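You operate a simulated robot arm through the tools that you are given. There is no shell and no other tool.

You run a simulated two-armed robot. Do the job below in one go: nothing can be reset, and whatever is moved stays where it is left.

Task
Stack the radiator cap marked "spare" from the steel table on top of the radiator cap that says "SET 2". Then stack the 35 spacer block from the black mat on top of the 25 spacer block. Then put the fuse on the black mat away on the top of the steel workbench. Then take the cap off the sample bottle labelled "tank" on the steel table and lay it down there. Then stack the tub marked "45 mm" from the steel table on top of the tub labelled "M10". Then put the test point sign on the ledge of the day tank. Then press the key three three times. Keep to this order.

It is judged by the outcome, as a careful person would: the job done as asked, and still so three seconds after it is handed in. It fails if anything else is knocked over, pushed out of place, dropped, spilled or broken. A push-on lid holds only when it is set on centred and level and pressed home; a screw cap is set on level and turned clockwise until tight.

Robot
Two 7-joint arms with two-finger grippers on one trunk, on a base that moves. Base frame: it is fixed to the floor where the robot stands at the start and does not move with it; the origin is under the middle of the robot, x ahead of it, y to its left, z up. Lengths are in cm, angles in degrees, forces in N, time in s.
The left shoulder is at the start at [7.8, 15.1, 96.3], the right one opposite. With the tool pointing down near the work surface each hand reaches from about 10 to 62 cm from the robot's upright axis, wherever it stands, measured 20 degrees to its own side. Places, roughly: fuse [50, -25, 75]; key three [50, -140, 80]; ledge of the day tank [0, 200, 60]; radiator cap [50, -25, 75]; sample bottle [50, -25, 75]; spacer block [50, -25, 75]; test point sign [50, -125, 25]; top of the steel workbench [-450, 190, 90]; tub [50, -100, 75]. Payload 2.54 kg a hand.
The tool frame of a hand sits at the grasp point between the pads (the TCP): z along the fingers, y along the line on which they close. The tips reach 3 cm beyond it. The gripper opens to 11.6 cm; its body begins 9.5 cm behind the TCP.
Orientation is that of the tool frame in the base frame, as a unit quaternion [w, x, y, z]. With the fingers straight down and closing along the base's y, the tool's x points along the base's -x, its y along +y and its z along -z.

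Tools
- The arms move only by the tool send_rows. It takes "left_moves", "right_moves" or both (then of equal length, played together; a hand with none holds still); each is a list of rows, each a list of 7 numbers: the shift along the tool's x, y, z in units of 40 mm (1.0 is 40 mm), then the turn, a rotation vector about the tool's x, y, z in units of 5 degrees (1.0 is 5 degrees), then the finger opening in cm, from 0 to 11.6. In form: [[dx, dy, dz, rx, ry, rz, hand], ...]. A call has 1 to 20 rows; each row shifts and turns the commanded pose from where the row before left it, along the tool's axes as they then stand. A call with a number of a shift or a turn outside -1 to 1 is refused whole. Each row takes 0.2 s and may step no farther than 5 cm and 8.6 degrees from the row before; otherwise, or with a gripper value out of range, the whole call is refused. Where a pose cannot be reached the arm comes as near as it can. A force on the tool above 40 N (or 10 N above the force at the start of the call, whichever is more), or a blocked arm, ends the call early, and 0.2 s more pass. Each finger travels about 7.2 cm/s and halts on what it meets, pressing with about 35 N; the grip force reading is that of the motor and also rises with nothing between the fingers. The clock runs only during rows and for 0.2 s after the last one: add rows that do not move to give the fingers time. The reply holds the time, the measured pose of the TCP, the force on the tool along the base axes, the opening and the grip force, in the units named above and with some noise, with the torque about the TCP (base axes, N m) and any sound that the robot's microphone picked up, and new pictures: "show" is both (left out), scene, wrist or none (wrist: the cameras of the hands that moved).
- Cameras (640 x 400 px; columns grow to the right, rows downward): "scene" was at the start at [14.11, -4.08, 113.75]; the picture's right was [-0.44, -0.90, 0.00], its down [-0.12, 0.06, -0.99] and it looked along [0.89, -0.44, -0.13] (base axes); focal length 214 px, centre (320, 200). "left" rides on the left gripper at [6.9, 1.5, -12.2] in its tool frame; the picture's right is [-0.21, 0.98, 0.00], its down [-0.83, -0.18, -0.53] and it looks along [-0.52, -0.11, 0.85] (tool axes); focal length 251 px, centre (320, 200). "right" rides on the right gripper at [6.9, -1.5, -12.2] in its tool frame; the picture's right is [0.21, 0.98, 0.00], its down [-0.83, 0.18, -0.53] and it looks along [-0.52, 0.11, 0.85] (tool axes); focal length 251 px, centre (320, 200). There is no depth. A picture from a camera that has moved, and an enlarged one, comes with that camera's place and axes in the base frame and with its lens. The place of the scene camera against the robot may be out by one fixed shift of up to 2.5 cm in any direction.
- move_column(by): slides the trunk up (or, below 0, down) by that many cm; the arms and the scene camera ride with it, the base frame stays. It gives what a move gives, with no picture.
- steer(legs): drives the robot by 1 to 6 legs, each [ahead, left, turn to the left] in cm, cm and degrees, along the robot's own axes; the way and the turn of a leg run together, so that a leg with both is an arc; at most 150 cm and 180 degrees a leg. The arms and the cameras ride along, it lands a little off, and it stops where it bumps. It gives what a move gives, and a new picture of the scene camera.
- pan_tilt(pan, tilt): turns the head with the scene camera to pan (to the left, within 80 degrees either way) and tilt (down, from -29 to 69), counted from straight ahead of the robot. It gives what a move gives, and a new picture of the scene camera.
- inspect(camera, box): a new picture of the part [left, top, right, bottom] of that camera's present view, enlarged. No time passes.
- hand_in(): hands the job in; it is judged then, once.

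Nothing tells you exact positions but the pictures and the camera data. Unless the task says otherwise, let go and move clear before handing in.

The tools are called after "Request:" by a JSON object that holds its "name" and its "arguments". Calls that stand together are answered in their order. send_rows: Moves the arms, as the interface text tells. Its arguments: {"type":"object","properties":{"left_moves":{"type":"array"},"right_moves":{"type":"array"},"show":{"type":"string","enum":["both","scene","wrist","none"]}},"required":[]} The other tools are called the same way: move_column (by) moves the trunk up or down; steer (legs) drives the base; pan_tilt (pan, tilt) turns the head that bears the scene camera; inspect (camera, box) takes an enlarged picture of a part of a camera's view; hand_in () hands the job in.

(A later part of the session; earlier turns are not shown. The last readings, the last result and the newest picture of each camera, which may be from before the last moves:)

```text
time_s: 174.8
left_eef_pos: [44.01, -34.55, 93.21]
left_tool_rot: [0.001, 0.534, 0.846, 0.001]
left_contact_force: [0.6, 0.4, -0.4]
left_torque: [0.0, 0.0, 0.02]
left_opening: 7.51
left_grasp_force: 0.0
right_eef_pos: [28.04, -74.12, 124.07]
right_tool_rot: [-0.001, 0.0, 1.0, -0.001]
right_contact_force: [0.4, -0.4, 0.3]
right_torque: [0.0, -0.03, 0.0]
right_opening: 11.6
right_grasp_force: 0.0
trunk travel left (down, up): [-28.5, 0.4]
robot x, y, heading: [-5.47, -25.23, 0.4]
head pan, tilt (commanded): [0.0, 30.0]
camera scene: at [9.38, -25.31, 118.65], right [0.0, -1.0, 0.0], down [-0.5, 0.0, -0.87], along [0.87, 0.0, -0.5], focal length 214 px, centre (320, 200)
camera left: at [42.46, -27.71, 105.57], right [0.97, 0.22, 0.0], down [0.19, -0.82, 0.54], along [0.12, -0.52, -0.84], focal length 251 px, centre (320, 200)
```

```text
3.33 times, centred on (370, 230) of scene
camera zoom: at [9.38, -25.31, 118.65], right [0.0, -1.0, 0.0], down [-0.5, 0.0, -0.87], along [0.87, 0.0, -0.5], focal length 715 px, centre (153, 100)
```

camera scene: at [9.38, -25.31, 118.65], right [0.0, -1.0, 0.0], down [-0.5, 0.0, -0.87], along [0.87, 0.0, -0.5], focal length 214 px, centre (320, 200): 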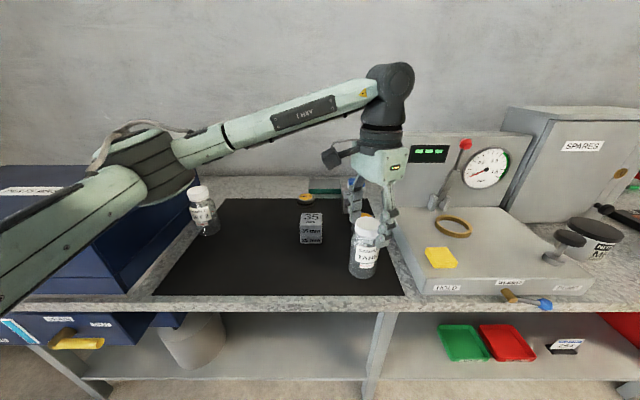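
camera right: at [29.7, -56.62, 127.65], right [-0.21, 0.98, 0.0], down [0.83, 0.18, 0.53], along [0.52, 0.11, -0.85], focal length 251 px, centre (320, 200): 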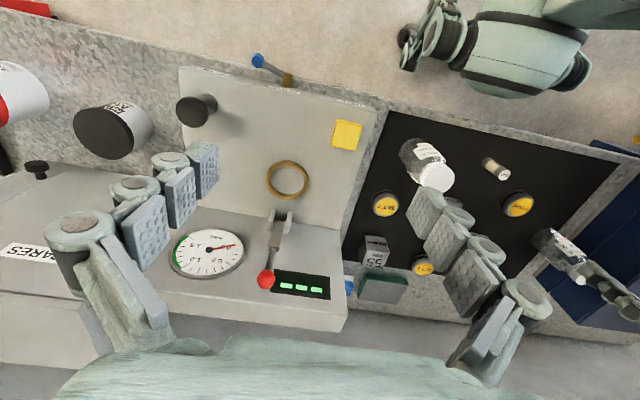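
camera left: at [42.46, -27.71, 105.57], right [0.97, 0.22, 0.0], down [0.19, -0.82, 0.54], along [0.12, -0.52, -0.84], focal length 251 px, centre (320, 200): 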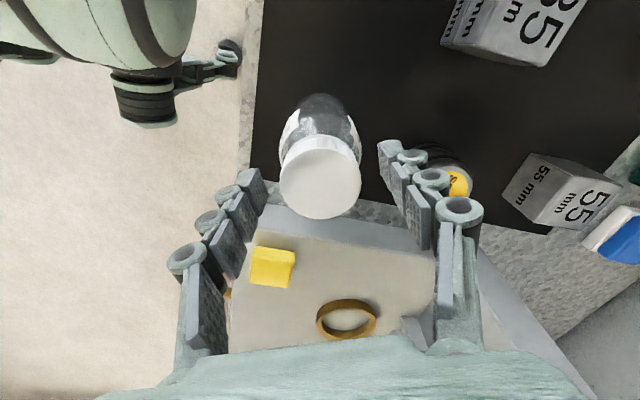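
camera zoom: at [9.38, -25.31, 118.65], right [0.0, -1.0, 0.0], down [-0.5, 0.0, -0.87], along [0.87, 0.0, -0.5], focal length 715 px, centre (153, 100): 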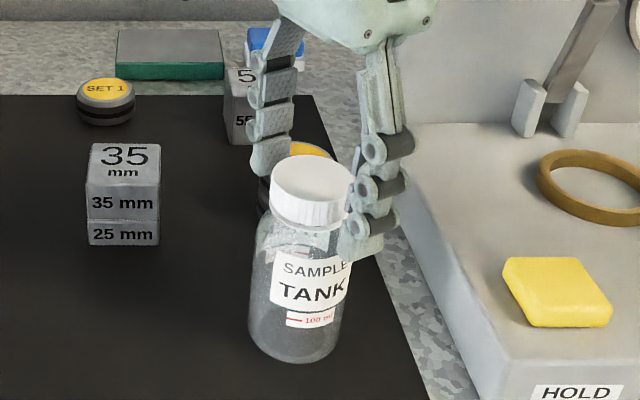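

Centred. Lowering 0.8 cm more and gripping the cap.

Request:
{"name": "send_rows", "arguments": {"left_moves": [[0, 0, 0.2, 0, 0, 0, 7.0], [0, 0, 0, 0, 0, 0, 4.0], [0, 0, 0, 0, 0, 0, 4.0], [0, 0, 0, 0, 0, 0, 4.0]], "show": "wrist"}}

Request:
{"name": "inspect", "arguments": {"camera": "scene", "box": [320, 170, 420, 290]}}

```text
time_s: 175.8
left_eef_pos: [44.03, -34.48, 92.44]
left_tool_rot: [0.001, 0.535, 0.845, 0.001]
left_contact_force: [0.1, 0.2, 1.1]
left_torque: [0.09, -0.02, -0.01]
left_opening: 4.73
left_grasp_force: 34.4
right_eef_pos: [28.02, -73.95, 123.93]
right_tool_rot: [0.0, -0.001, 1.0, 0.0]
right_contact_force: [-1.5, -0.5, 0.1]
right_torque: [-0.01, -0.01, -0.01]
right_opening: 11.59
right_grasp_force: 0.2
trunk travel left (down, up): [-28.5, 0.4]
robot x, y, heading: [-5.2, -25.51, 0.2]
head pan, tilt (commanded): [0.0, 30.0]
camera left: at [42.51, -27.72, 104.82], right [0.97, 0.22, 0.0], down [0.19, -0.82, 0.54], along [0.12, -0.52, -0.84], focal length 251 px, centre (320, 200)
```

left: 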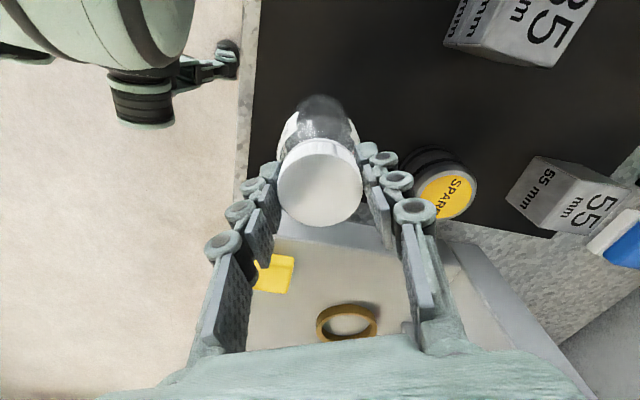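

```text
3.33 times, centred on (370, 230) of scene
camera zoom: at [9.38, -25.3, 118.65], right [0.0, -1.0, 0.0], down [-0.5, 0.0, -0.87], along [0.87, 0.0, -0.5], focal length 715 px, centre (153, 100)
```

zoom: 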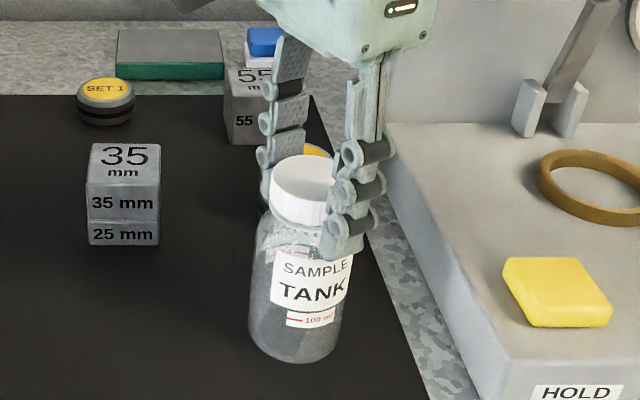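

Gripped at 4.7 cm. I'll try a small counter-clockwise turn (20°) with a slight downward push and see whether the bottle stays.

Request:
{"name": "send_rows", "arguments": {"left_moves": [[0, 0, 0.04, 0, 0, 0, 4.0], [0, 0, 0, 0, 0, -0.7, 4.0], [0, 0, 0, 0, 0, -0.7, 4.0], [0, 0, 0, 0, 0, -0.7, 4.0], [0, 0, 0, 0, 0, -0.7, 4.0], [0, 0, 0, 0, 0, 0, 4.0]], "show": "wrist"}}

Request:
{"name": "inspect", "arguments": {"camera": "scene", "box": [320, 170, 420, 290]}}

```text
time_s: 177.2
left_eef_pos: [43.97, -34.42, 92.54]
left_tool_rot: [0.004, 0.426, 0.905, 0.001]
left_contact_force: [3.5, 2.4, 27.0]
left_torque: [0.26, -0.37, 0.03]
left_opening: 4.7
left_grasp_force: 35.0
right_eef_pos: [27.93, -74.07, 124.1]
right_tool_rot: [0.001, -0.001, 1.0, 0.0]
right_contact_force: [0.3, -0.1, -0.1]
right_torque: [0.02, 0.01, 0.0]
right_opening: 11.62
right_grasp_force: 0.0
trunk travel left (down, up): [-28.5, 0.4]
robot x, y, heading: [-5.5, -25.09, 0.2]
head pan, tilt (commanded): [0.0, 30.0]
camera left: at [40.8, -28.17, 104.77], right [0.89, 0.46, 0.0], down [0.38, -0.75, 0.54], along [0.25, -0.48, -0.84], focal length 251 px, centre (320, 200)
```

left: 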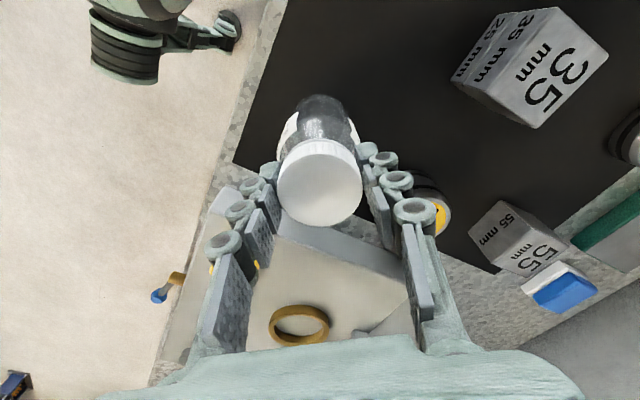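

```text
3.33 times, centred on (370, 230) of scene
camera zoom: at [9.23, -25.25, 118.69], right [0.0, -1.0, 0.0], down [-0.5, 0.0, -0.87], along [0.87, 0.0, -0.5], focal length 715 px, centre (153, 100)
```

zoom: 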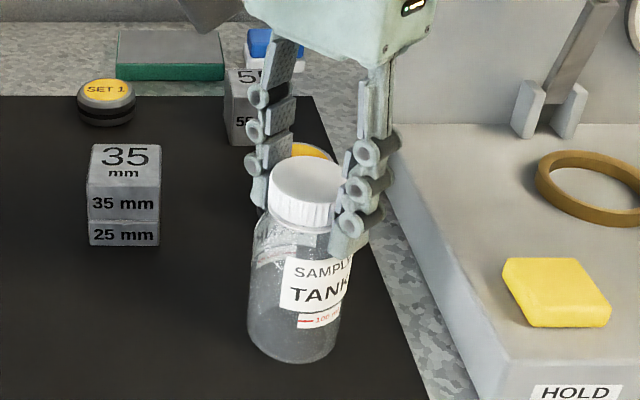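

The whole bottle turned with the cap, so its body must be held by the other hand. I'll turn it back, release, and set up: left hand gripping the body from its left side, right hand on the cap.

Request:
{"name": "send_rows", "arguments": {"left_moves": [[0, 0, -0.07, 0, 0, 0, 4.0], [0, 0, 0, 0, 0, 0.7, 4.0], [0, 0, 0, 0, 0, 0.7, 4.0], [0, 0, 0, 0, 0, 0.7, 4.0], [0, 0, 0, 0, 0, 0.7, 4.0], [0, 0, 0, 0, 0, 0, 4.0]], "show": "none"}}

Request:
{"name": "inspect", "arguments": {"camera": "scene", "box": [320, 170, 420, 290]}}

```text
time_s: 178.6
left_eef_pos: [43.91, -34.58, 92.43]
left_tool_rot: [0.002, 0.537, 0.844, 0.0]
left_contact_force: [-2.3, -5.1, 10.1]
left_torque: [-0.49, 0.3, -0.01]
left_opening: 4.62
left_grasp_force: 35.1
right_eef_pos: [28.06, -74.02, 124.09]
right_tool_rot: [0.0, 0.0, 1.0, 0.0]
right_contact_force: [-0.1, 0.2, -0.4]
right_torque: [0.01, 0.01, -0.01]
right_opening: 11.59
right_grasp_force: 0.1
trunk travel left (down, up): [-28.5, 0.4]
robot x, y, heading: [-5.05, -24.88, 0.2]
head pan, tilt (commanded): [0.0, 30.0]
```

```text
3.33 times, centred on (370, 230) of scene
camera zoom: at [9.3, -25.34, 118.66], right [0.0, -1.0, 0.0], down [-0.5, 0.0, -0.87], along [0.87, 0.0, -0.5], focal length 715 px, centre (153, 100)
```

zoom: 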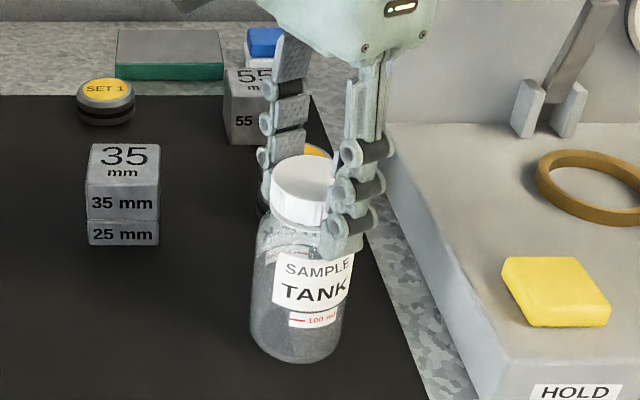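

Request:
{"name": "send_rows", "arguments": {"left_moves": [[0, 0, -0.05, 0, 0, 0, 4.0], [0, 0, 0, 0, 0, 0, 5.2], [0, 0, 0, 0, 0, 0, 6.5], [0, 0, 0, 0, 0, 0, 7.5], [0, 0, -0.7, 0, 0, 0, 7.5], [0, 0, -0.9, 0, 0, 0, 7.5], [0, 0, -0.9, 0, 0, 0, 7.5]]}}

Request:
{"name": "inspect", "arguments": {"camera": "scene", "box": [320, 170, 420, 290]}}

```text
time_s: 180.2
left_eef_pos: [44.15, -34.58, 102.75]
left_tool_rot: [0.001, 0.536, 0.844, 0.0]
left_contact_force: [-0.4, -0.3, -0.1]
left_torque: [0.02, 0.0, -0.01]
left_opening: 7.53
left_grasp_force: 0.0
right_eef_pos: [28.05, -74.17, 124.05]
right_tool_rot: [0.001, 0.0, 1.0, 0.0]
right_contact_force: [-0.1, 0.2, 0.1]
right_torque: [0.02, -0.02, 0.0]
right_opening: 11.62
right_grasp_force: 0.0
trunk travel left (down, up): [-28.5, 0.4]
robot x, y, heading: [-5.44, -25.25, -0.0]
head pan, tilt (commanded): [0.0, 30.0]
camera scene: at [9.35, -25.32, 118.65], right [0.0, -1.0, 0.0], down [-0.5, 0.0, -0.87], along [0.87, 0.0, -0.5], focal length 214 px, centre (320, 200)
camera left: at [42.62, -27.7, 115.09], right [0.97, 0.22, 0.0], down [0.19, -0.82, 0.54], along [0.12, -0.52, -0.84], focal length 251 px, centre (320, 200)
```

scene: 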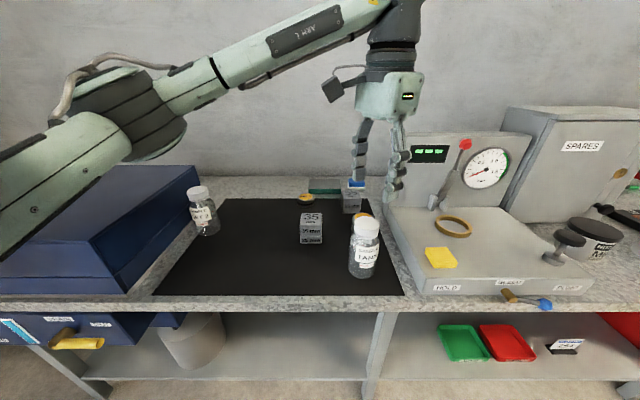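
left: 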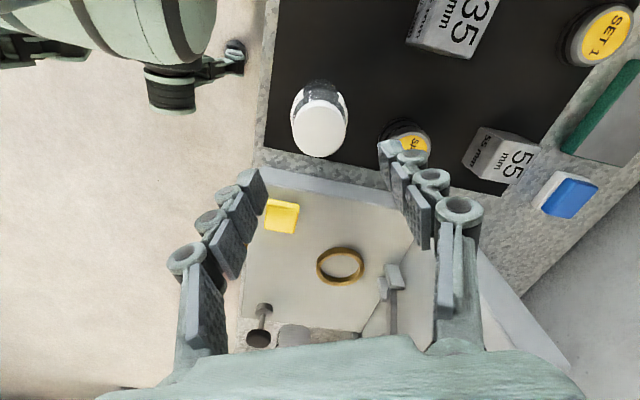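

```text
3.33 times, centred on (370, 230) of scene
camera zoom: at [9.35, -25.32, 118.65], right [0.0, -1.0, 0.0], down [-0.5, 0.0, -0.87], along [0.87, 0.0, -0.5], focal length 715 px, centre (153, 100)
```

zoom: 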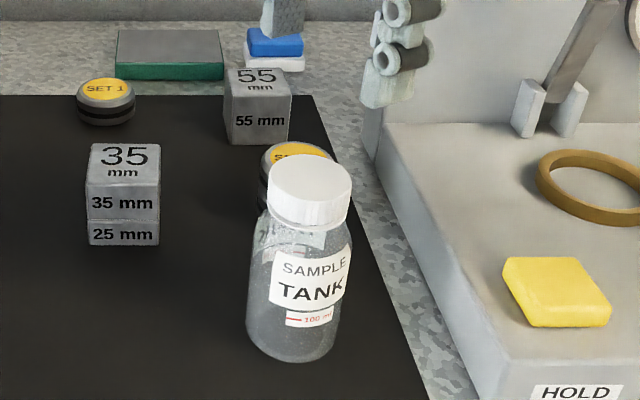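

The bottle is back as it was. Now I'll test turning the left hand counter-clockwise toward the side-grip orientation.

Request:
{"name": "send_rows", "arguments": {"left_moves": [[0, 0, -0.3, 0, 0, -1, 8.0], [0, 0, -0.3, 0, 0, -1, 8.0], [0, 0, 0, 0, 0, -1, 8.0], [0, 0, 0, 0, 0, -1, 8.0], [0, 0, 0, 0, 0, -1, 8.0], [0, 0, 0, 0, 0, -1, 8.0], [0, 0, 0, 0, 0, -1, 8.0], [0, 0, 0, 0, 0, -1, 8.0], [0, 0, 0, 0, 0, -1, 8.0], [0, 0, 0, 0, 0, -1, 8.0], [0, 0, 0, 0, 0, -1, 8.0], [0, 0, 0, 0, 0, -1, 8.0], [0, 0, 0, 0, 0, -1, 8.0]], "show": "none"}}

Request:
{"name": "send_rows", "arguments": {"left_moves": [[0, 0, 0, 0, 0, -1, 8.0], [0, 0, 0, 0, 0, -1, 8.0], [0, 0, 0, 0, 0, -1, 8.0], [0, 0, 0, 0, 0, -1, 8.0], [0, 0, 0, 0, 0, -1, 8.0], [0, 0, 0, 0, 0, -1, 8.0], [0, 0, 0, 0, 0, -1, 8.0], [0, 0, 0, 0, 0, -1, 8.0], [0, 0, 0, 0, 0, -1, 8.0], [0, 0, 0, 0, 0, -1, 8.0], [0, 0, 0, 0, 0, -1, 8.0], [0, 0, 0, 0, 0, -1, 8.0], [0, 0, 0, 0, 0, -1, 8.0], [0, 0, 0, 0, 0, -1, 8.0], [0, 0, 0, 0, 0, -1, 8.0], [0, 0, 0, 0, 0, -1, 8.0], [0, 0, 0, 0, 0, -1, 8.0], [0, 0, 0, 0, 0, -1, 8.0]]}}

```text
time_s: 183.0
left_eef_pos: [44.08, -34.5, 105.32]
left_tool_rot: [0.001, -0.004, 1.0, -0.002]
left_contact_force: [-0.7, 0.1, -0.6]
left_torque: [0.02, 0.0, -0.01]
left_opening: 8.03
left_grasp_force: 0.1
right_eef_pos: [27.99, -74.08, 124.03]
right_tool_rot: [-0.001, 0.0, 1.0, 0.0]
right_contact_force: [0.3, -0.1, 1.3]
right_torque: [0.01, 0.0, -0.01]
right_opening: 11.6
right_grasp_force: 0.0
trunk travel left (down, up): [-28.5, 0.4]
robot x, y, heading: [-5.55, -25.16, 0.1]
head pan, tilt (commanded): [0.0, 30.0]
```

```text
time_s: 186.8
left_eef_pos: [43.99, -34.52, 105.22]
left_tool_rot: [0.0, 0.71, -0.704, 0.001]
left_contact_force: [0.6, -0.3, 0.1]
left_torque: [0.02, 0.01, 0.01]
left_opening: 7.99
left_grasp_force: 0.0
right_eef_pos: [28.09, -74.06, 124.0]
right_tool_rot: [0.0, -0.001, 1.0, 0.0]
right_contact_force: [-0.6, 0.3, -0.7]
right_torque: [-0.02, 0.0, 0.02]
right_opening: 11.6
right_grasp_force: 0.0
trunk travel left (down, up): [-28.5, 0.4]
robot x, y, heading: [-5.57, -25.5, 0.1]
head pan, tilt (commanded): [0.0, 30.0]
camera scene: at [9.39, -25.31, 118.65], right [0.0, -1.0, 0.0], down [-0.5, 0.0, -0.87], along [0.87, 0.0, -0.5], focal length 214 px, centre (320, 200)
camera left: at [42.59, -41.44, 117.45], right [-0.98, 0.21, 0.0], down [0.17, 0.83, 0.53], along [0.11, 0.52, -0.85], focal length 251 px, centre (320, 200)
```

scene: 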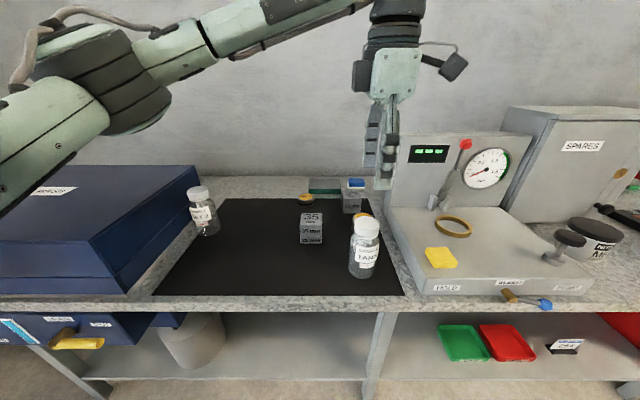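
left: 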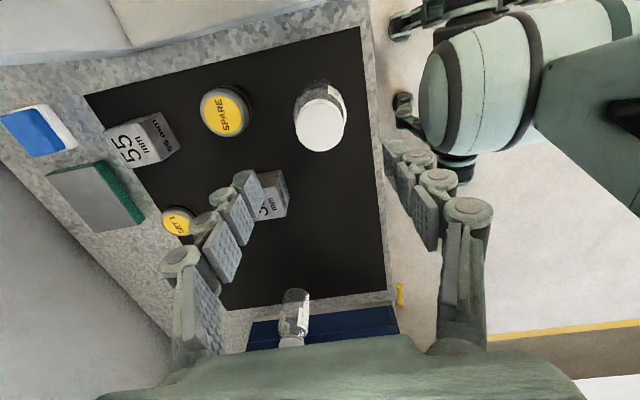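

Yaw works. Next I'll move left of the bottle and test pitching the left hand toward horizontal.

Request:
{"name": "send_rows", "arguments": {"left_moves": [[-0.8, 0, 0, 0, 0, 0, 9.0], [-0.8, 0, 0, 0, 0, 0, 9.0], [-0.8, 0, 0, 0, 0, 0, 9.0], [0, 0, 0, 0, 1, 0, 9.0], [0, 0, 0, 0, 1, 0, 9.0], [0, 0, 0, 0, 1, 0, 9.0], [0, 0, 0, 0, 1, 0, 9.0], [0, 0, 0, 0, 1, 0, 9.0], [0, 0, 0, 0, 1, 0, 9.0], [0, 0, 0, 0, 1, 0, 9.0], [0, 0, 0, 0, 1, 0, 9.0], [0, 0, 0, 0, 1, 0, 9.0], [0, 0, 0, 0, 1, 0, 9.0], [0, 0, 0, 0, 1, 0, 9.0]]}}

```text
time_s: 189.8
left_eef_pos: [44.12, -24.78, 105.0]
left_tool_rot: [0.325, 0.629, -0.624, 0.33]
left_contact_force: [0.3, 0.0, 0.5]
left_torque: [0.01, 0.0, 0.03]
left_opening: 9.0
left_grasp_force: 0.1
right_eef_pos: [28.04, -73.96, 123.96]
right_tool_rot: [-0.001, -0.001, 1.0, 0.0]
right_contact_force: [-0.9, 0.0, -1.1]
right_torque: [-0.02, -0.03, -0.02]
right_opening: 11.61
right_grasp_force: 0.0
trunk travel left (down, up): [-28.5, 0.4]
robot x, y, heading: [-5.07, -25.22, -0.3]
head pan, tilt (commanded): [0.0, 30.0]
camera scene: at [9.4, -25.28, 118.65], right [0.0, -1.0, 0.0], down [-0.5, 0.0, -0.87], along [0.87, 0.0, -0.5], focal length 214 px, centre (320, 200)
camera left: at [42.54, -18.79, 117.94], right [-0.98, 0.12, -0.18], down [0.18, 0.91, -0.37], along [0.12, -0.4, -0.91], focal length 251 px, centre (320, 200)
```

scene: 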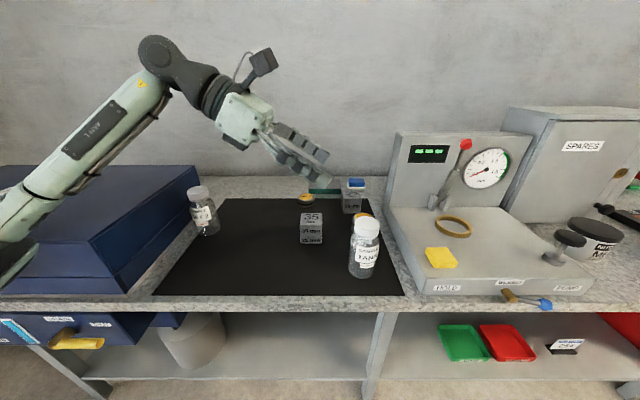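
left: 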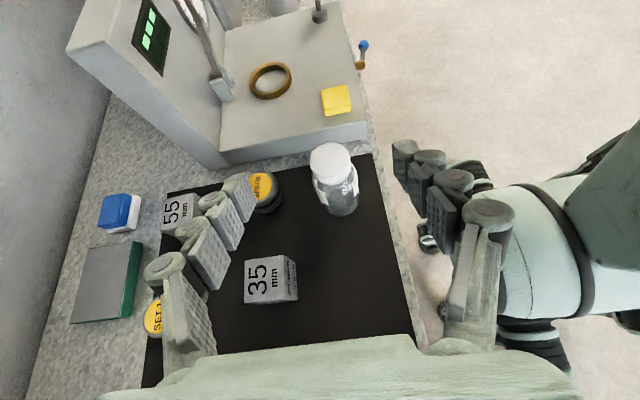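

The left hand can do this, but its elbow drops toward the blue case, so I'll use the other assignment: left on the cap from above, right holding the body from the right. First I'll restore the left hand to vertical and test the right arm's side orientation.

Request:
{"name": "send_rows", "arguments": {"left_moves": [[0, 0, 0, 0, -1, 0, 9.0], [0, 0, 0, 0, -1, 0, 9.0], [0, 0, 0, 0, -1, 0, 9.0], [0, 0, 0, 0, -1, 0, 9.0], [0, 0, 0, 0, -1, 0, 9.0], [0, 0, 0, 0, -1, 0, 9.0], [0, 0, 0, 0, -1, 0, 9.0], [0, 0, 0, 0, -1, 0, 9.0], [0, 0, 0, 0, -1, 0, 9.0], [0, 0, 0, 0, -1, 0, 9.0], [0, 0, 0, 0, -1, 0, 9.0], [0, 0, -0.5, 0, 0, 0, 9.0]], "right_moves": [[0, 0, 0, 0, 0, 1, 11.6], [0, 0, 0, 0, 0, 1, 11.6], [0, 0, 0, 0, 0, 1, 11.6], [0, 0, 0, 0, 0, 1, 11.6], [0, 0, 0, 0, 0, 1, 11.6], [0, 0, 0, 0, 0, 1, 11.6], [0, 0, 0, 0, 0, 1, 11.6], [0, 0, 0, 0, 0, 1, 11.6], [0, 0, 0, 0, 0, 1, 11.6], [0, 0, 0, 0, 0, 1, 11.6], [0, 0, 0, 0, 0, 1, 11.6], [0, 0, 0, 0, 0, 1, 11.6]], "show": "scene"}}

```text
time_s: 192.4
left_eef_pos: [44.12, -24.9, 107.16]
left_tool_rot: [0.0, 0.71, -0.704, 0.001]
left_contact_force: [0.5, -1.1, 0.1]
left_torque: [-0.01, 0.0, 0.01]
left_opening: 9.0
left_grasp_force: 0.1
right_eef_pos: [28.05, -74.09, 124.0]
right_tool_rot: [0.0, 0.5, 0.866, -0.001]
right_contact_force: [-0.1, 0.1, 0.3]
right_torque: [-0.02, -0.01, -0.01]
right_opening: 11.6
right_grasp_force: 0.1
trunk travel left (down, up): [-28.5, 0.4]
robot x, y, heading: [-5.53, -25.24, 0.1]
head pan, tilt (commanded): [0.0, 30.0]
camera scene: at [9.36, -25.3, 118.65], right [0.0, -1.0, 0.0], down [-0.5, 0.0, -0.87], along [0.87, 0.0, -0.5], focal length 214 px, centre (320, 200)
```

scene: 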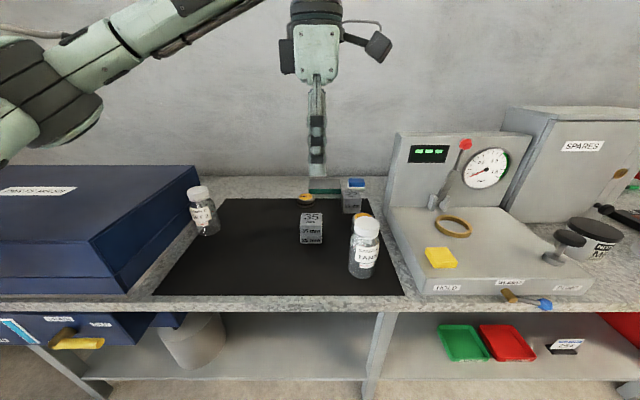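

Request:
{"name": "send_rows", "arguments": {"left_moves": [[0, 0, 0, 0, 0, 1, 9.0], [0, 0, 0, 0, 0, 1, 9.0], [0, 0, 0, 0, 0, 1, 9.0], [0, 0, 0, 0, 0, 1, 9.0], [0, 0, 0, 0, 0, 1, 9.0], [0, 0, 0, 0, 0, 1, 9.0], [0, 0, 0, 0, 0, 1, 9.0], [0, 0, 0, 0, 0, 1, 9.0], [0, 0, 0, 0, 0, 1, 9.0], [0, 0, 0, 0, 0, 1, 9.0], [0, 0, 0, 0, 0, 1, 9.0], [0, 0, 0, 0, 0, 1, 9.0], [0, 0, 0, 0, 0, 1, 9.0], [0, 0, 0, 0, 0, 1, 9.0], [0, 0, 0, 0, 0, 1, 9.0], [0, 0, 0, 0, 0, 1, 9.0], [0, 0, 0, 0, 0, 1, 9.0]], "right_moves": [[0, 0, 0, 0, 0, 1, 11.6], [0, 0, 0, 0, 0, 1, 11.6], [0, 0, 0, 0, 0, 1, 11.6], [0, 0, 0, 0, 0, 1, 11.6], [0, 0, 0, 0, 0, 1, 11.6], [0, 0, 0, 0, 0, 1, 11.6], [0, 0, 0, 0, 1, 0, 11.6], [0, 0, 0, 0, 1, 0, 11.6], [0, 0, 0, 0, 1, 0, 11.6], [0, 0, 0, 0, 1, 0, 11.6], [0, 0, 0, 0, 1, 0, 11.6], [0, 0, 0, 0, 1, 0, 11.6], [0, 0, 0, 0, 1, 0, 11.6], [0, 0, 0, 0, 1, 0, 11.6], [0, 0, 0, 0, 1, 0, 11.6], [0, 0, 0, 0, 1, 0, 11.6], [0, 0, 0, 0, 1, 0, 11.6]], "show": "both"}}

```text
time_s: 196.0
left_eef_pos: [43.87, -24.82, 107.3]
left_tool_rot: [0.002, -0.046, 0.999, -0.001]
left_contact_force: [-0.1, 0.4, 0.2]
left_torque: [0.03, -0.02, 0.05]
left_opening: 9.0
left_grasp_force: 0.1
right_eef_pos: [14.16, -71.46, 104.93]
right_tool_rot: [-0.326, 0.627, 0.628, 0.327]
right_contact_force: [-0.1, 0.2, 0.2]
right_torque: [-0.02, -0.04, 0.0]
right_opening: 11.61
right_grasp_force: 0.0
right hand out of reach, approached as far as the arm can: row 4, 5, 6, 7, 8, 9, 10, 11, 12, 13, 14, 15, 16, 17
trunk travel left (down, up): [-28.5, 0.4]
robot x, y, heading: [-5.28, -25.21, 0.0]
head pan, tilt (commanded): [0.0, 30.0]
camera scene: at [9.38, -25.34, 118.65], right [0.0, -1.0, 0.0], down [-0.5, 0.0, -0.87], along [0.87, 0.0, -0.5], focal length 214 px, centre (320, 200)
camera right: at [12.49, -77.43, 117.46], right [0.98, 0.12, 0.18], down [0.18, -0.91, -0.37], along [0.11, 0.39, -0.91], focal length 251 px, centre (320, 200)
camera left: at [36.95, -24.04, 119.52], right [0.12, 0.99, 0.0], down [0.84, -0.1, 0.54], along [0.53, -0.07, -0.84], focal length 251 px, centre (320, 200)
```

scene: 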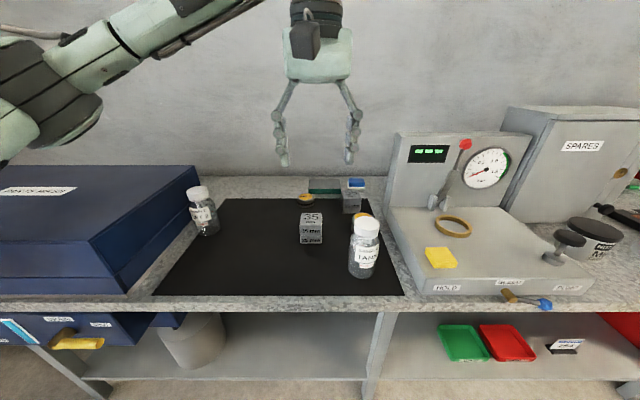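
right: 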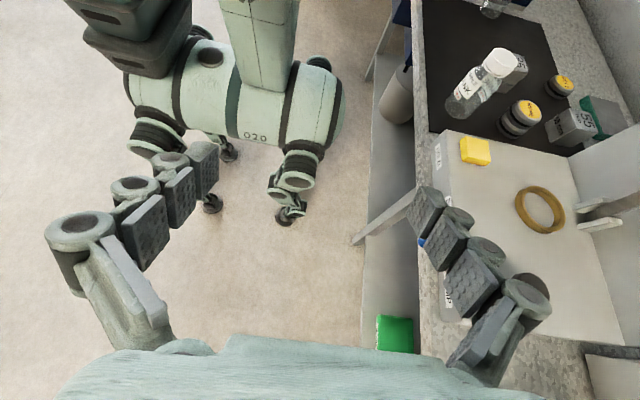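
left: 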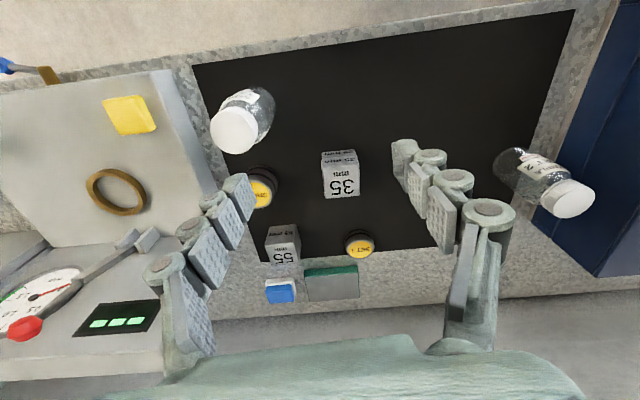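

The right hand got its side orientation, though its position drifted in front of the table. I'll look at the right arm's posture.

Request:
{"name": "pan_tilt", "arguments": {"pan": -60, "tilt": 30}}

```text
time_s: 197.3
left_eef_pos: [44.03, -24.92, 107.18]
left_tool_rot: [0.001, -0.047, 0.999, 0.0]
left_contact_force: [-0.4, -0.5, -0.2]
left_torque: [0.0, 0.0, -0.01]
left_opening: 9.01
left_grasp_force: 0.0
right_eef_pos: [14.16, -71.43, 104.88]
right_tool_rot: [-0.326, 0.627, 0.628, 0.326]
right_contact_force: [0.3, 0.0, -0.4]
right_torque: [0.01, -0.02, -0.04]
right_opening: 11.63
right_grasp_force: 0.1
trunk travel left (down, up): [-28.5, 0.4]
robot x, y, heading: [-5.28, -25.28, 0.2]
head pan, tilt (commanded): [-60.0, 30.0]
camera scene: at [4.88, -33.14, 118.64], right [-0.87, -0.5, 0.0], down [-0.25, 0.43, -0.87], along [0.43, -0.75, -0.5], focal length 214 px, centre (320, 200)
```

scene: 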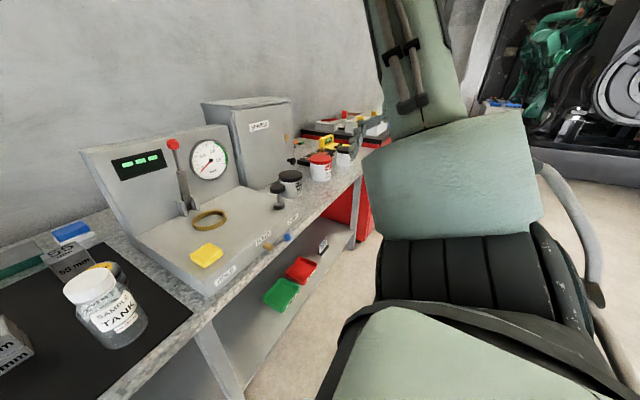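

Request:
{"name": "send_rows", "arguments": {"right_moves": [[0, 0.9, 0, 0, 0, 0, 11.6], [0, 0.9, 0, 0, 0, 0, 11.6], [0, 0.9, 0, 0, 0, 0, 11.6], [0, 0.9, 0, 0, 0, 0, 11.6], [0, 0.9, 0, 0, 0, 0, 11.6], [0, 0.9, 0, 0, 0, 0, 11.6]], "show": "both"}}

```text
time_s: 198.7
left_eef_pos: [43.93, -24.9, 107.16]
left_tool_rot: [0.0, -0.047, 0.999, 0.0]
left_contact_force: [-0.5, -0.3, -0.3]
left_torque: [0.02, -0.03, 0.02]
left_opening: 8.98
left_grasp_force: 0.0
right_eef_pos: [27.02, -67.43, 95.96]
right_tool_rot: [-0.325, 0.626, 0.629, 0.327]
right_contact_force: [-0.3, 0.7, -0.2]
right_torque: [-0.03, -0.01, 0.02]
right_opening: 11.6
right_grasp_force: 0.1
right hand out of reach, approached as far as the arm can: row 1, 2, 3, 4, 5, 6
trunk travel left (down, up): [-28.5, 0.4]
robot x, y, heading: [-5.11, -24.98, 0.2]
head pan, tilt (commanded): [-60.0, 30.0]
camera scene: at [4.9, -33.14, 118.64], right [-0.87, -0.5, 0.0], down [-0.25, 0.43, -0.87], along [0.43, -0.75, -0.5], focal length 214 px, centre (320, 200)
camera right: at [25.26, -73.39, 108.53], right [0.98, 0.13, 0.18], down [0.18, -0.91, -0.37], along [0.12, 0.39, -0.91], focal length 251 px, centre (320, 200)
```

scene: 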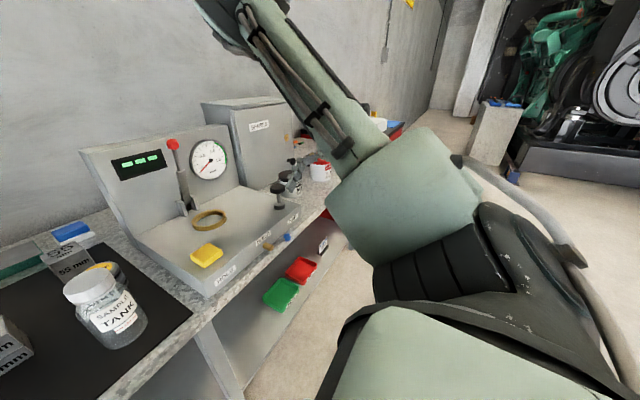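
right: 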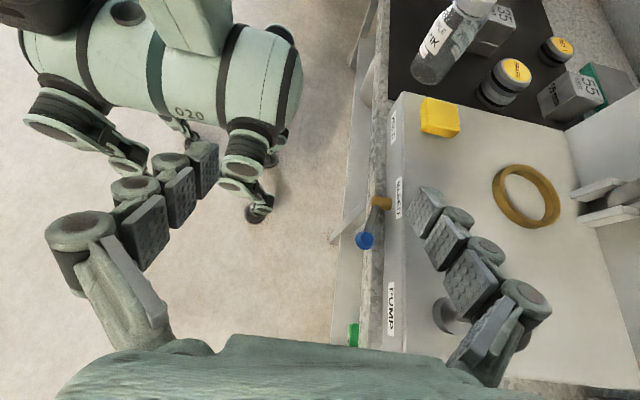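

The reach problem is the wrist being far out to the right, so moving the hand left (toward the bottle) should help. I'll shift it in +y.

Request:
{"name": "send_rows", "arguments": {"right_moves": [[0.6, 0, 0.6, 0, 0, 0, 11.6], [0.6, 0, 0.6, 0, 0, 0, 11.6], [0.6, 0, 0.6, 0, 0, 0, 11.6], [0.6, 0, 0.6, 0, 0, 0, 11.6]], "show": "both"}}

```text
time_s: 199.7
left_eef_pos: [44.0, -24.78, 107.19]
left_tool_rot: [0.001, -0.047, 0.999, -0.002]
left_contact_force: [-0.7, -0.4, 0.5]
left_torque: [-0.04, 0.04, 0.0]
left_opening: 9.0
left_grasp_force: 0.0
right_eef_pos: [26.56, -53.93, 98.19]
right_tool_rot: [-0.325, 0.627, 0.628, 0.327]
right_contact_force: [-0.4, 1.2, 0.4]
right_torque: [0.02, 0.02, 0.0]
right_opening: 11.62
right_grasp_force: 0.1
right hand out of reach, approached as far as the arm can: row 4
trunk travel left (down, up): [-28.5, 0.4]
robot x, y, heading: [-6.07, -25.43, -0.0]
head pan, tilt (commanded): [-60.0, 30.0]
camera scene: at [4.86, -33.1, 118.65], right [-0.87, -0.5, 0.0], down [-0.25, 0.43, -0.87], along [0.43, -0.75, -0.5], focal length 214 px, centre (320, 200)
camera right: at [24.86, -59.96, 110.83], right [0.98, 0.12, 0.18], down [0.18, -0.91, -0.37], along [0.12, 0.39, -0.91], focal length 251 px, centre (320, 200)
```

scene: 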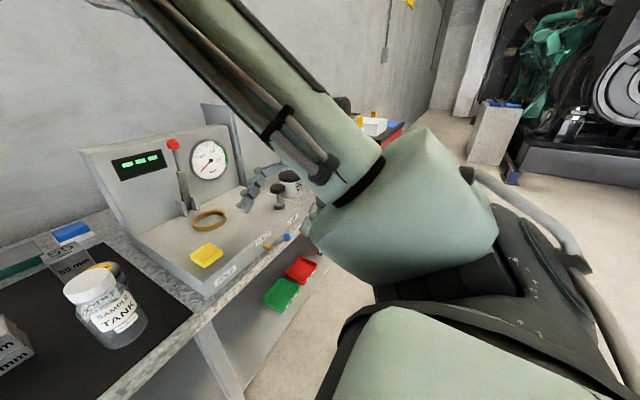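
right: 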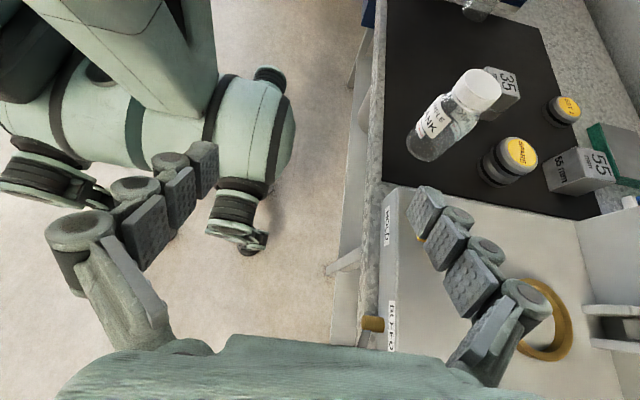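

Request:
{"name": "send_rows", "arguments": {"right_moves": [[0, 0.8, 0, 0, 0, 0, 11.6], [0, 0.8, 0, 0, 0, 0, 11.6], [0, 0.8, 0, 0, 0, 0, 11.6], [0, 0.8, 0, 0, 0, 0, 11.6]], "show": "both"}}

```text
time_s: 200.7
left_eef_pos: [43.92, -24.87, 107.19]
left_tool_rot: [0.001, -0.047, 0.999, -0.001]
left_contact_force: [0.6, 0.4, 1.1]
left_torque: [0.01, 0.02, -0.02]
left_opening: 8.99
left_grasp_force: 0.0
right_eef_pos: [30.61, -54.98, 92.67]
right_tool_rot: [-0.327, 0.625, 0.629, 0.326]
right_contact_force: [0.3, 0.2, -0.6]
right_torque: [0.01, 0.0, 0.03]
right_opening: 11.6
right_grasp_force: 0.0
right hand out of reach, approached as far as the arm can: row 1, 2, 3, 4
trunk travel left (down, up): [-28.5, 0.4]
robot x, y, heading: [-5.18, -25.09, 0.1]
head pan, tilt (commanded): [-60.0, 30.0]
camera scene: at [4.91, -33.16, 118.64], right [-0.87, -0.5, 0.0], down [-0.25, 0.43, -0.87], along [0.43, -0.75, -0.5], focal length 214 px, centre (320, 200)
camera right: at [28.89, -60.95, 105.3], right [0.98, 0.13, 0.18], down [0.18, -0.91, -0.37], along [0.12, 0.39, -0.91], focal length 251 px, centre (320, 200)
```

scene: 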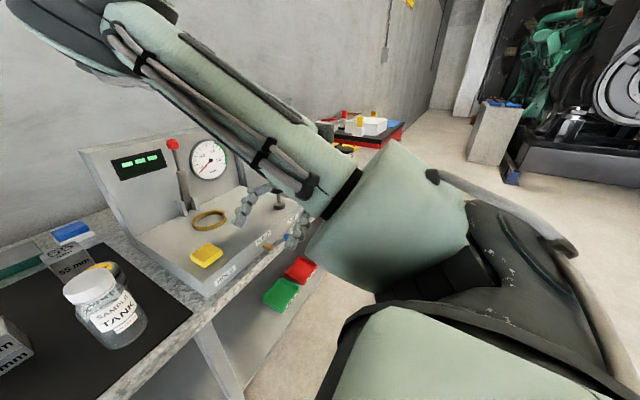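
right: 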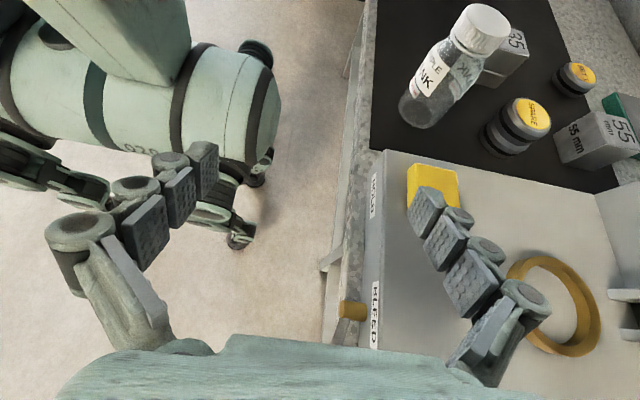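

The right wrist runs out of range pointing left, so I'll use the natural postures instead: right hand on the cap from above with the base further left, and the left hand holding the body from the left-front. First I bring the right hand back to vertical, clear of the table.

Request:
{"name": "send_rows", "arguments": {"right_moves": [[0.3, -0.6, -0.4, 0, 0, 0, 11.6], [0.3, -0.6, -0.4, 0, 0, 0, 11.6], [0.3, -0.6, -0.4, 0, 0, 0, 11.6], [0.3, -0.6, -0.4, 0, 0, 0, 11.6], [0.3, -0.6, -0.4, 0, 0, 0, 11.6], [0, 0, 0, 0, -1, 0, 11.6], [0, 0, 0, 0, -1, 0, 11.6], [0, 0, 0, 0, -1, 0, 11.6], [0, 0, 0, 0, -1, 0, 11.6], [0, 0, 0, 0, -1, 0, 11.6], [0, 0, 0, 0, -1, 0, 11.6], [0, 0, 0, 0, -1, 0, 11.6], [0, 0, 0, 0, -1, 0, 11.6], [0, 0, 0, 0, -1, 0, 11.6], [0, 0, 0, 0, -1, 0, 11.6], [0, 0, 0, 0, -1, 0, 11.6]], "show": "both"}}

```text
time_s: 204.1
left_eef_pos: [43.97, -24.85, 107.19]
left_tool_rot: [0.0, -0.047, 0.999, -0.001]
left_contact_force: [-0.4, 0.6, 0.2]
left_torque: [0.01, -0.01, 0.0]
left_opening: 9.01
left_grasp_force: 0.1
right_eef_pos: [17.78, -59.07, 101.98]
right_tool_rot: [0.001, 0.707, 0.707, 0.0]
right_contact_force: [0.4, 0.2, 1.4]
right_torque: [0.0, -0.03, 0.03]
right_opening: 11.61
right_grasp_force: 0.1
right hand out of reach, approached as far as the arm can: row 14, 15, 16
trunk travel left (down, up): [-28.5, 0.4]
robot x, y, heading: [-5.74, -25.3, 0.0]
head pan, tilt (commanded): [-60.0, 30.0]
camera scene: at [4.88, -33.14, 118.65], right [-0.87, -0.5, 0.0], down [-0.25, 0.43, -0.87], along [0.43, -0.75, -0.5], focal length 214 px, centre (320, 200)
camera right: at [16.12, -52.24, 114.08], right [0.98, 0.22, 0.0], down [0.18, -0.82, 0.54], along [0.12, -0.52, -0.84], focal length 251 px, centre (320, 200)
```

scene: 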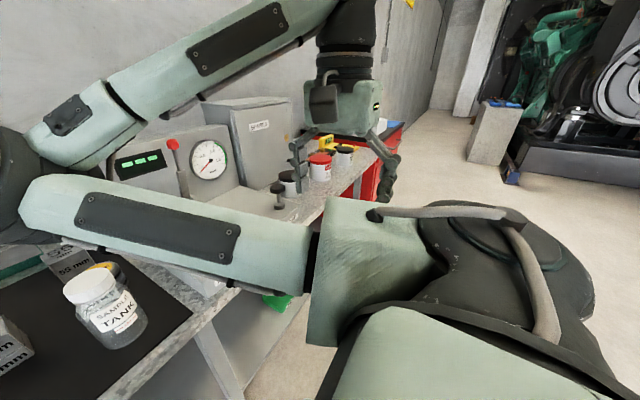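
right: 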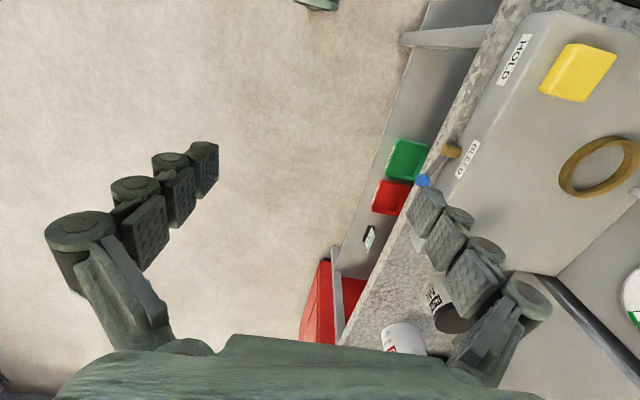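

I can see the right elbow is forward and inward. I'll give the left hand more room, then shift the base left ~30 cm so the bottle lies in the right hand's natural zone.

Request:
{"name": "send_rows", "arguments": {"left_moves": [[0, 0.8, -0.4, 0, 0, 0, 9.0], [0, 0.8, -0.4, 0, 0, 0, 9.0], [0, 0.8, 0, 0, 0, 0, 9.0]], "right_moves": [[0, 0, 0, 0, 0, -1, 11.6], [0, 0, 0, 0, 0, -1, 11.6], [0, 0, 0, 0, 0, -1, 11.6]], "show": "none"}}

Request:
{"name": "steer", "arguments": {"legs": [[0, 30, 0]]}}

Request:
{"name": "pan_tilt", "arguments": {"pan": -25, "tilt": 35}}

```text
time_s: 204.9
left_eef_pos: [43.05, -15.24, 110.25]
left_tool_rot: [0.001, -0.046, 0.999, -0.001]
left_contact_force: [-0.7, 0.1, 0.5]
left_torque: [-0.02, 0.0, -0.02]
left_opening: 8.98
left_grasp_force: 0.2
right_eef_pos: [17.67, -59.14, 102.0]
right_tool_rot: [0.0, 0.608, 0.794, 0.0]
right_contact_force: [-0.1, 0.2, 0.3]
right_torque: [0.0, -0.02, -0.03]
right_opening: 11.64
right_grasp_force: 0.1
trunk travel left (down, up): [-28.5, 0.4]
robot x, y, heading: [-6.02, -25.16, 0.2]
head pan, tilt (commanded): [-60.0, 30.0]
```

```text
time_s: 208.4
left_eef_pos: [43.09, 14.94, 110.24]
left_tool_rot: [0.002, -0.045, 0.999, -0.001]
left_contact_force: [0.9, -0.2, 0.2]
left_torque: [-0.03, -0.02, -0.01]
left_opening: 8.99
left_grasp_force: 0.2
right_eef_pos: [17.7, -28.92, 102.0]
right_tool_rot: [0.0, 0.61, 0.793, -0.001]
right_contact_force: [0.0, 0.1, -0.4]
right_torque: [0.0, 0.02, 0.01]
right_opening: 11.6
right_grasp_force: 0.1
trunk travel left (down, up): [-28.5, 0.4]
robot x, y, heading: [-5.55, 5.05, 0.2]
head pan, tilt (commanded): [-60.0, 30.0]
camera scene: at [4.85, -2.78, 118.65], right [-0.87, -0.5, 0.0], down [-0.25, 0.43, -0.87], along [0.43, -0.75, -0.5], focal length 214 px, centre (320, 200)
```

scene: 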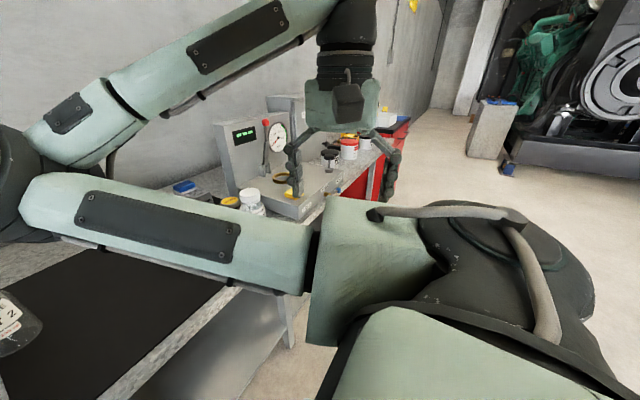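

```text
time_s: 209.4
left_eef_pos: [43.02, 15.07, 110.15]
left_tool_rot: [0.001, -0.047, 0.999, -0.001]
left_contact_force: [0.0, 0.3, 0.4]
left_torque: [0.01, -0.02, 0.03]
left_opening: 9.0
left_grasp_force: 0.0
right_eef_pos: [17.61, -28.98, 102.03]
right_tool_rot: [0.0, 0.608, 0.794, 0.001]
right_contact_force: [0.5, -0.2, 0.0]
right_torque: [0.01, -0.02, -0.01]
right_opening: 11.62
right_grasp_force: 0.1
trunk travel left (down, up): [-28.5, 0.4]
robot x, y, heading: [-5.42, 4.71, 0.0]
head pan, tilt (commanded): [-25.0, 35.0]
camera scene: at [8.31, 1.31, 117.87], right [-0.42, -0.91, 0.0], down [-0.52, 0.24, -0.82], along [0.74, -0.35, -0.57], focal length 214 px, centre (320, 200)
```

scene: 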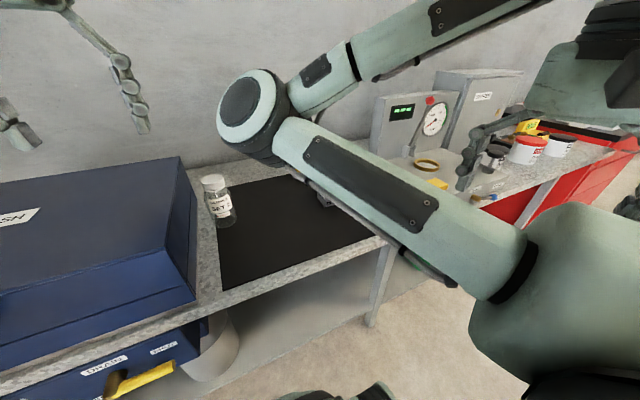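

Request:
{"name": "send_rows", "arguments": {"right_moves": [[-0.43, 0.86, -0.05, 0, 0, 0, 9.0], [-0.43, 0.86, -0.05, 0, 0, 0, 9.0], [-0.43, 0.86, 0, 0, 0, 0, 9.0], [-0.43, 0.86, 0, 0, 0, 0, 9.0], [-0.43, 0.86, 0, 0, 0, 0, 9.0], [-0.43, 0.86, 0, 0, 0, 0, 9.0], [-0.43, 0.86, 0, 0, 0, 0, 9.0]]}}

```text
time_s: 211.1
left_eef_pos: [43.17, 14.85, 110.19]
left_tool_rot: [0.002, -0.046, 0.999, -0.001]
left_contact_force: [0.6, -0.4, -0.2]
left_torque: [0.02, 0.02, 0.01]
left_opening: 9.01
left_grasp_force: 0.1
right_eef_pos: [41.57, -37.12, 102.08]
right_tool_rot: [0.001, 0.608, 0.794, 0.001]
right_contact_force: [-0.4, -0.8, 0.0]
right_torque: [0.06, 0.01, 0.02]
right_opening: 9.02
right_grasp_force: 0.0
right hand out of reach, approached as far as the arm can: row 1, 2, 3, 7
trunk travel left (down, up): [-28.5, 0.4]
robot x, y, heading: [-5.71, 4.94, 0.1]
head pan, tilt (commanded): [-25.0, 35.0]
camera scene: at [8.31, 1.28, 117.86], right [-0.42, -0.91, 0.0], down [-0.52, 0.24, -0.82], along [0.74, -0.35, -0.57], focal length 214 px, centre (320, 200)
camera right: at [38.17, -30.79, 114.17], right [0.89, 0.46, 0.0], down [0.39, -0.75, 0.53], along [0.25, -0.47, -0.85], focal length 251 px, centre (320, 200)
```

scene: 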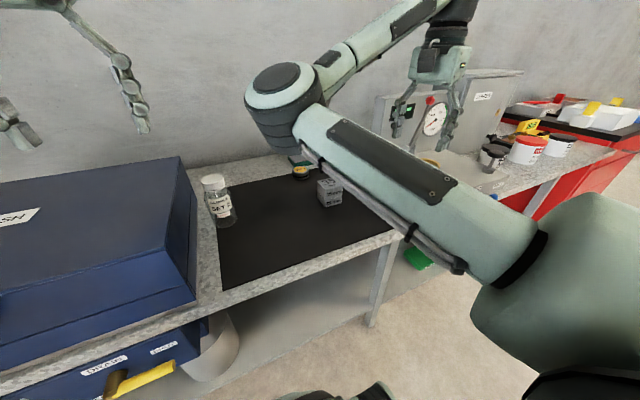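
right: 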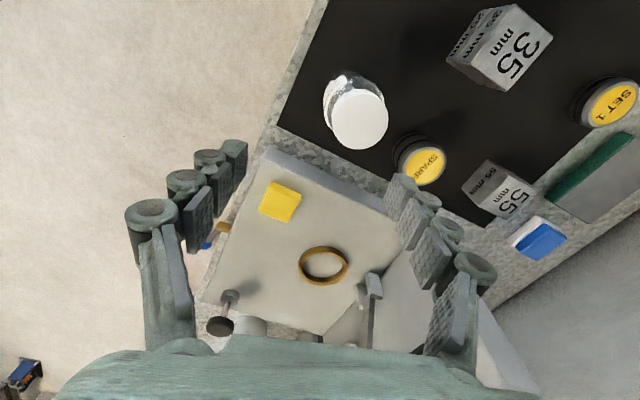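

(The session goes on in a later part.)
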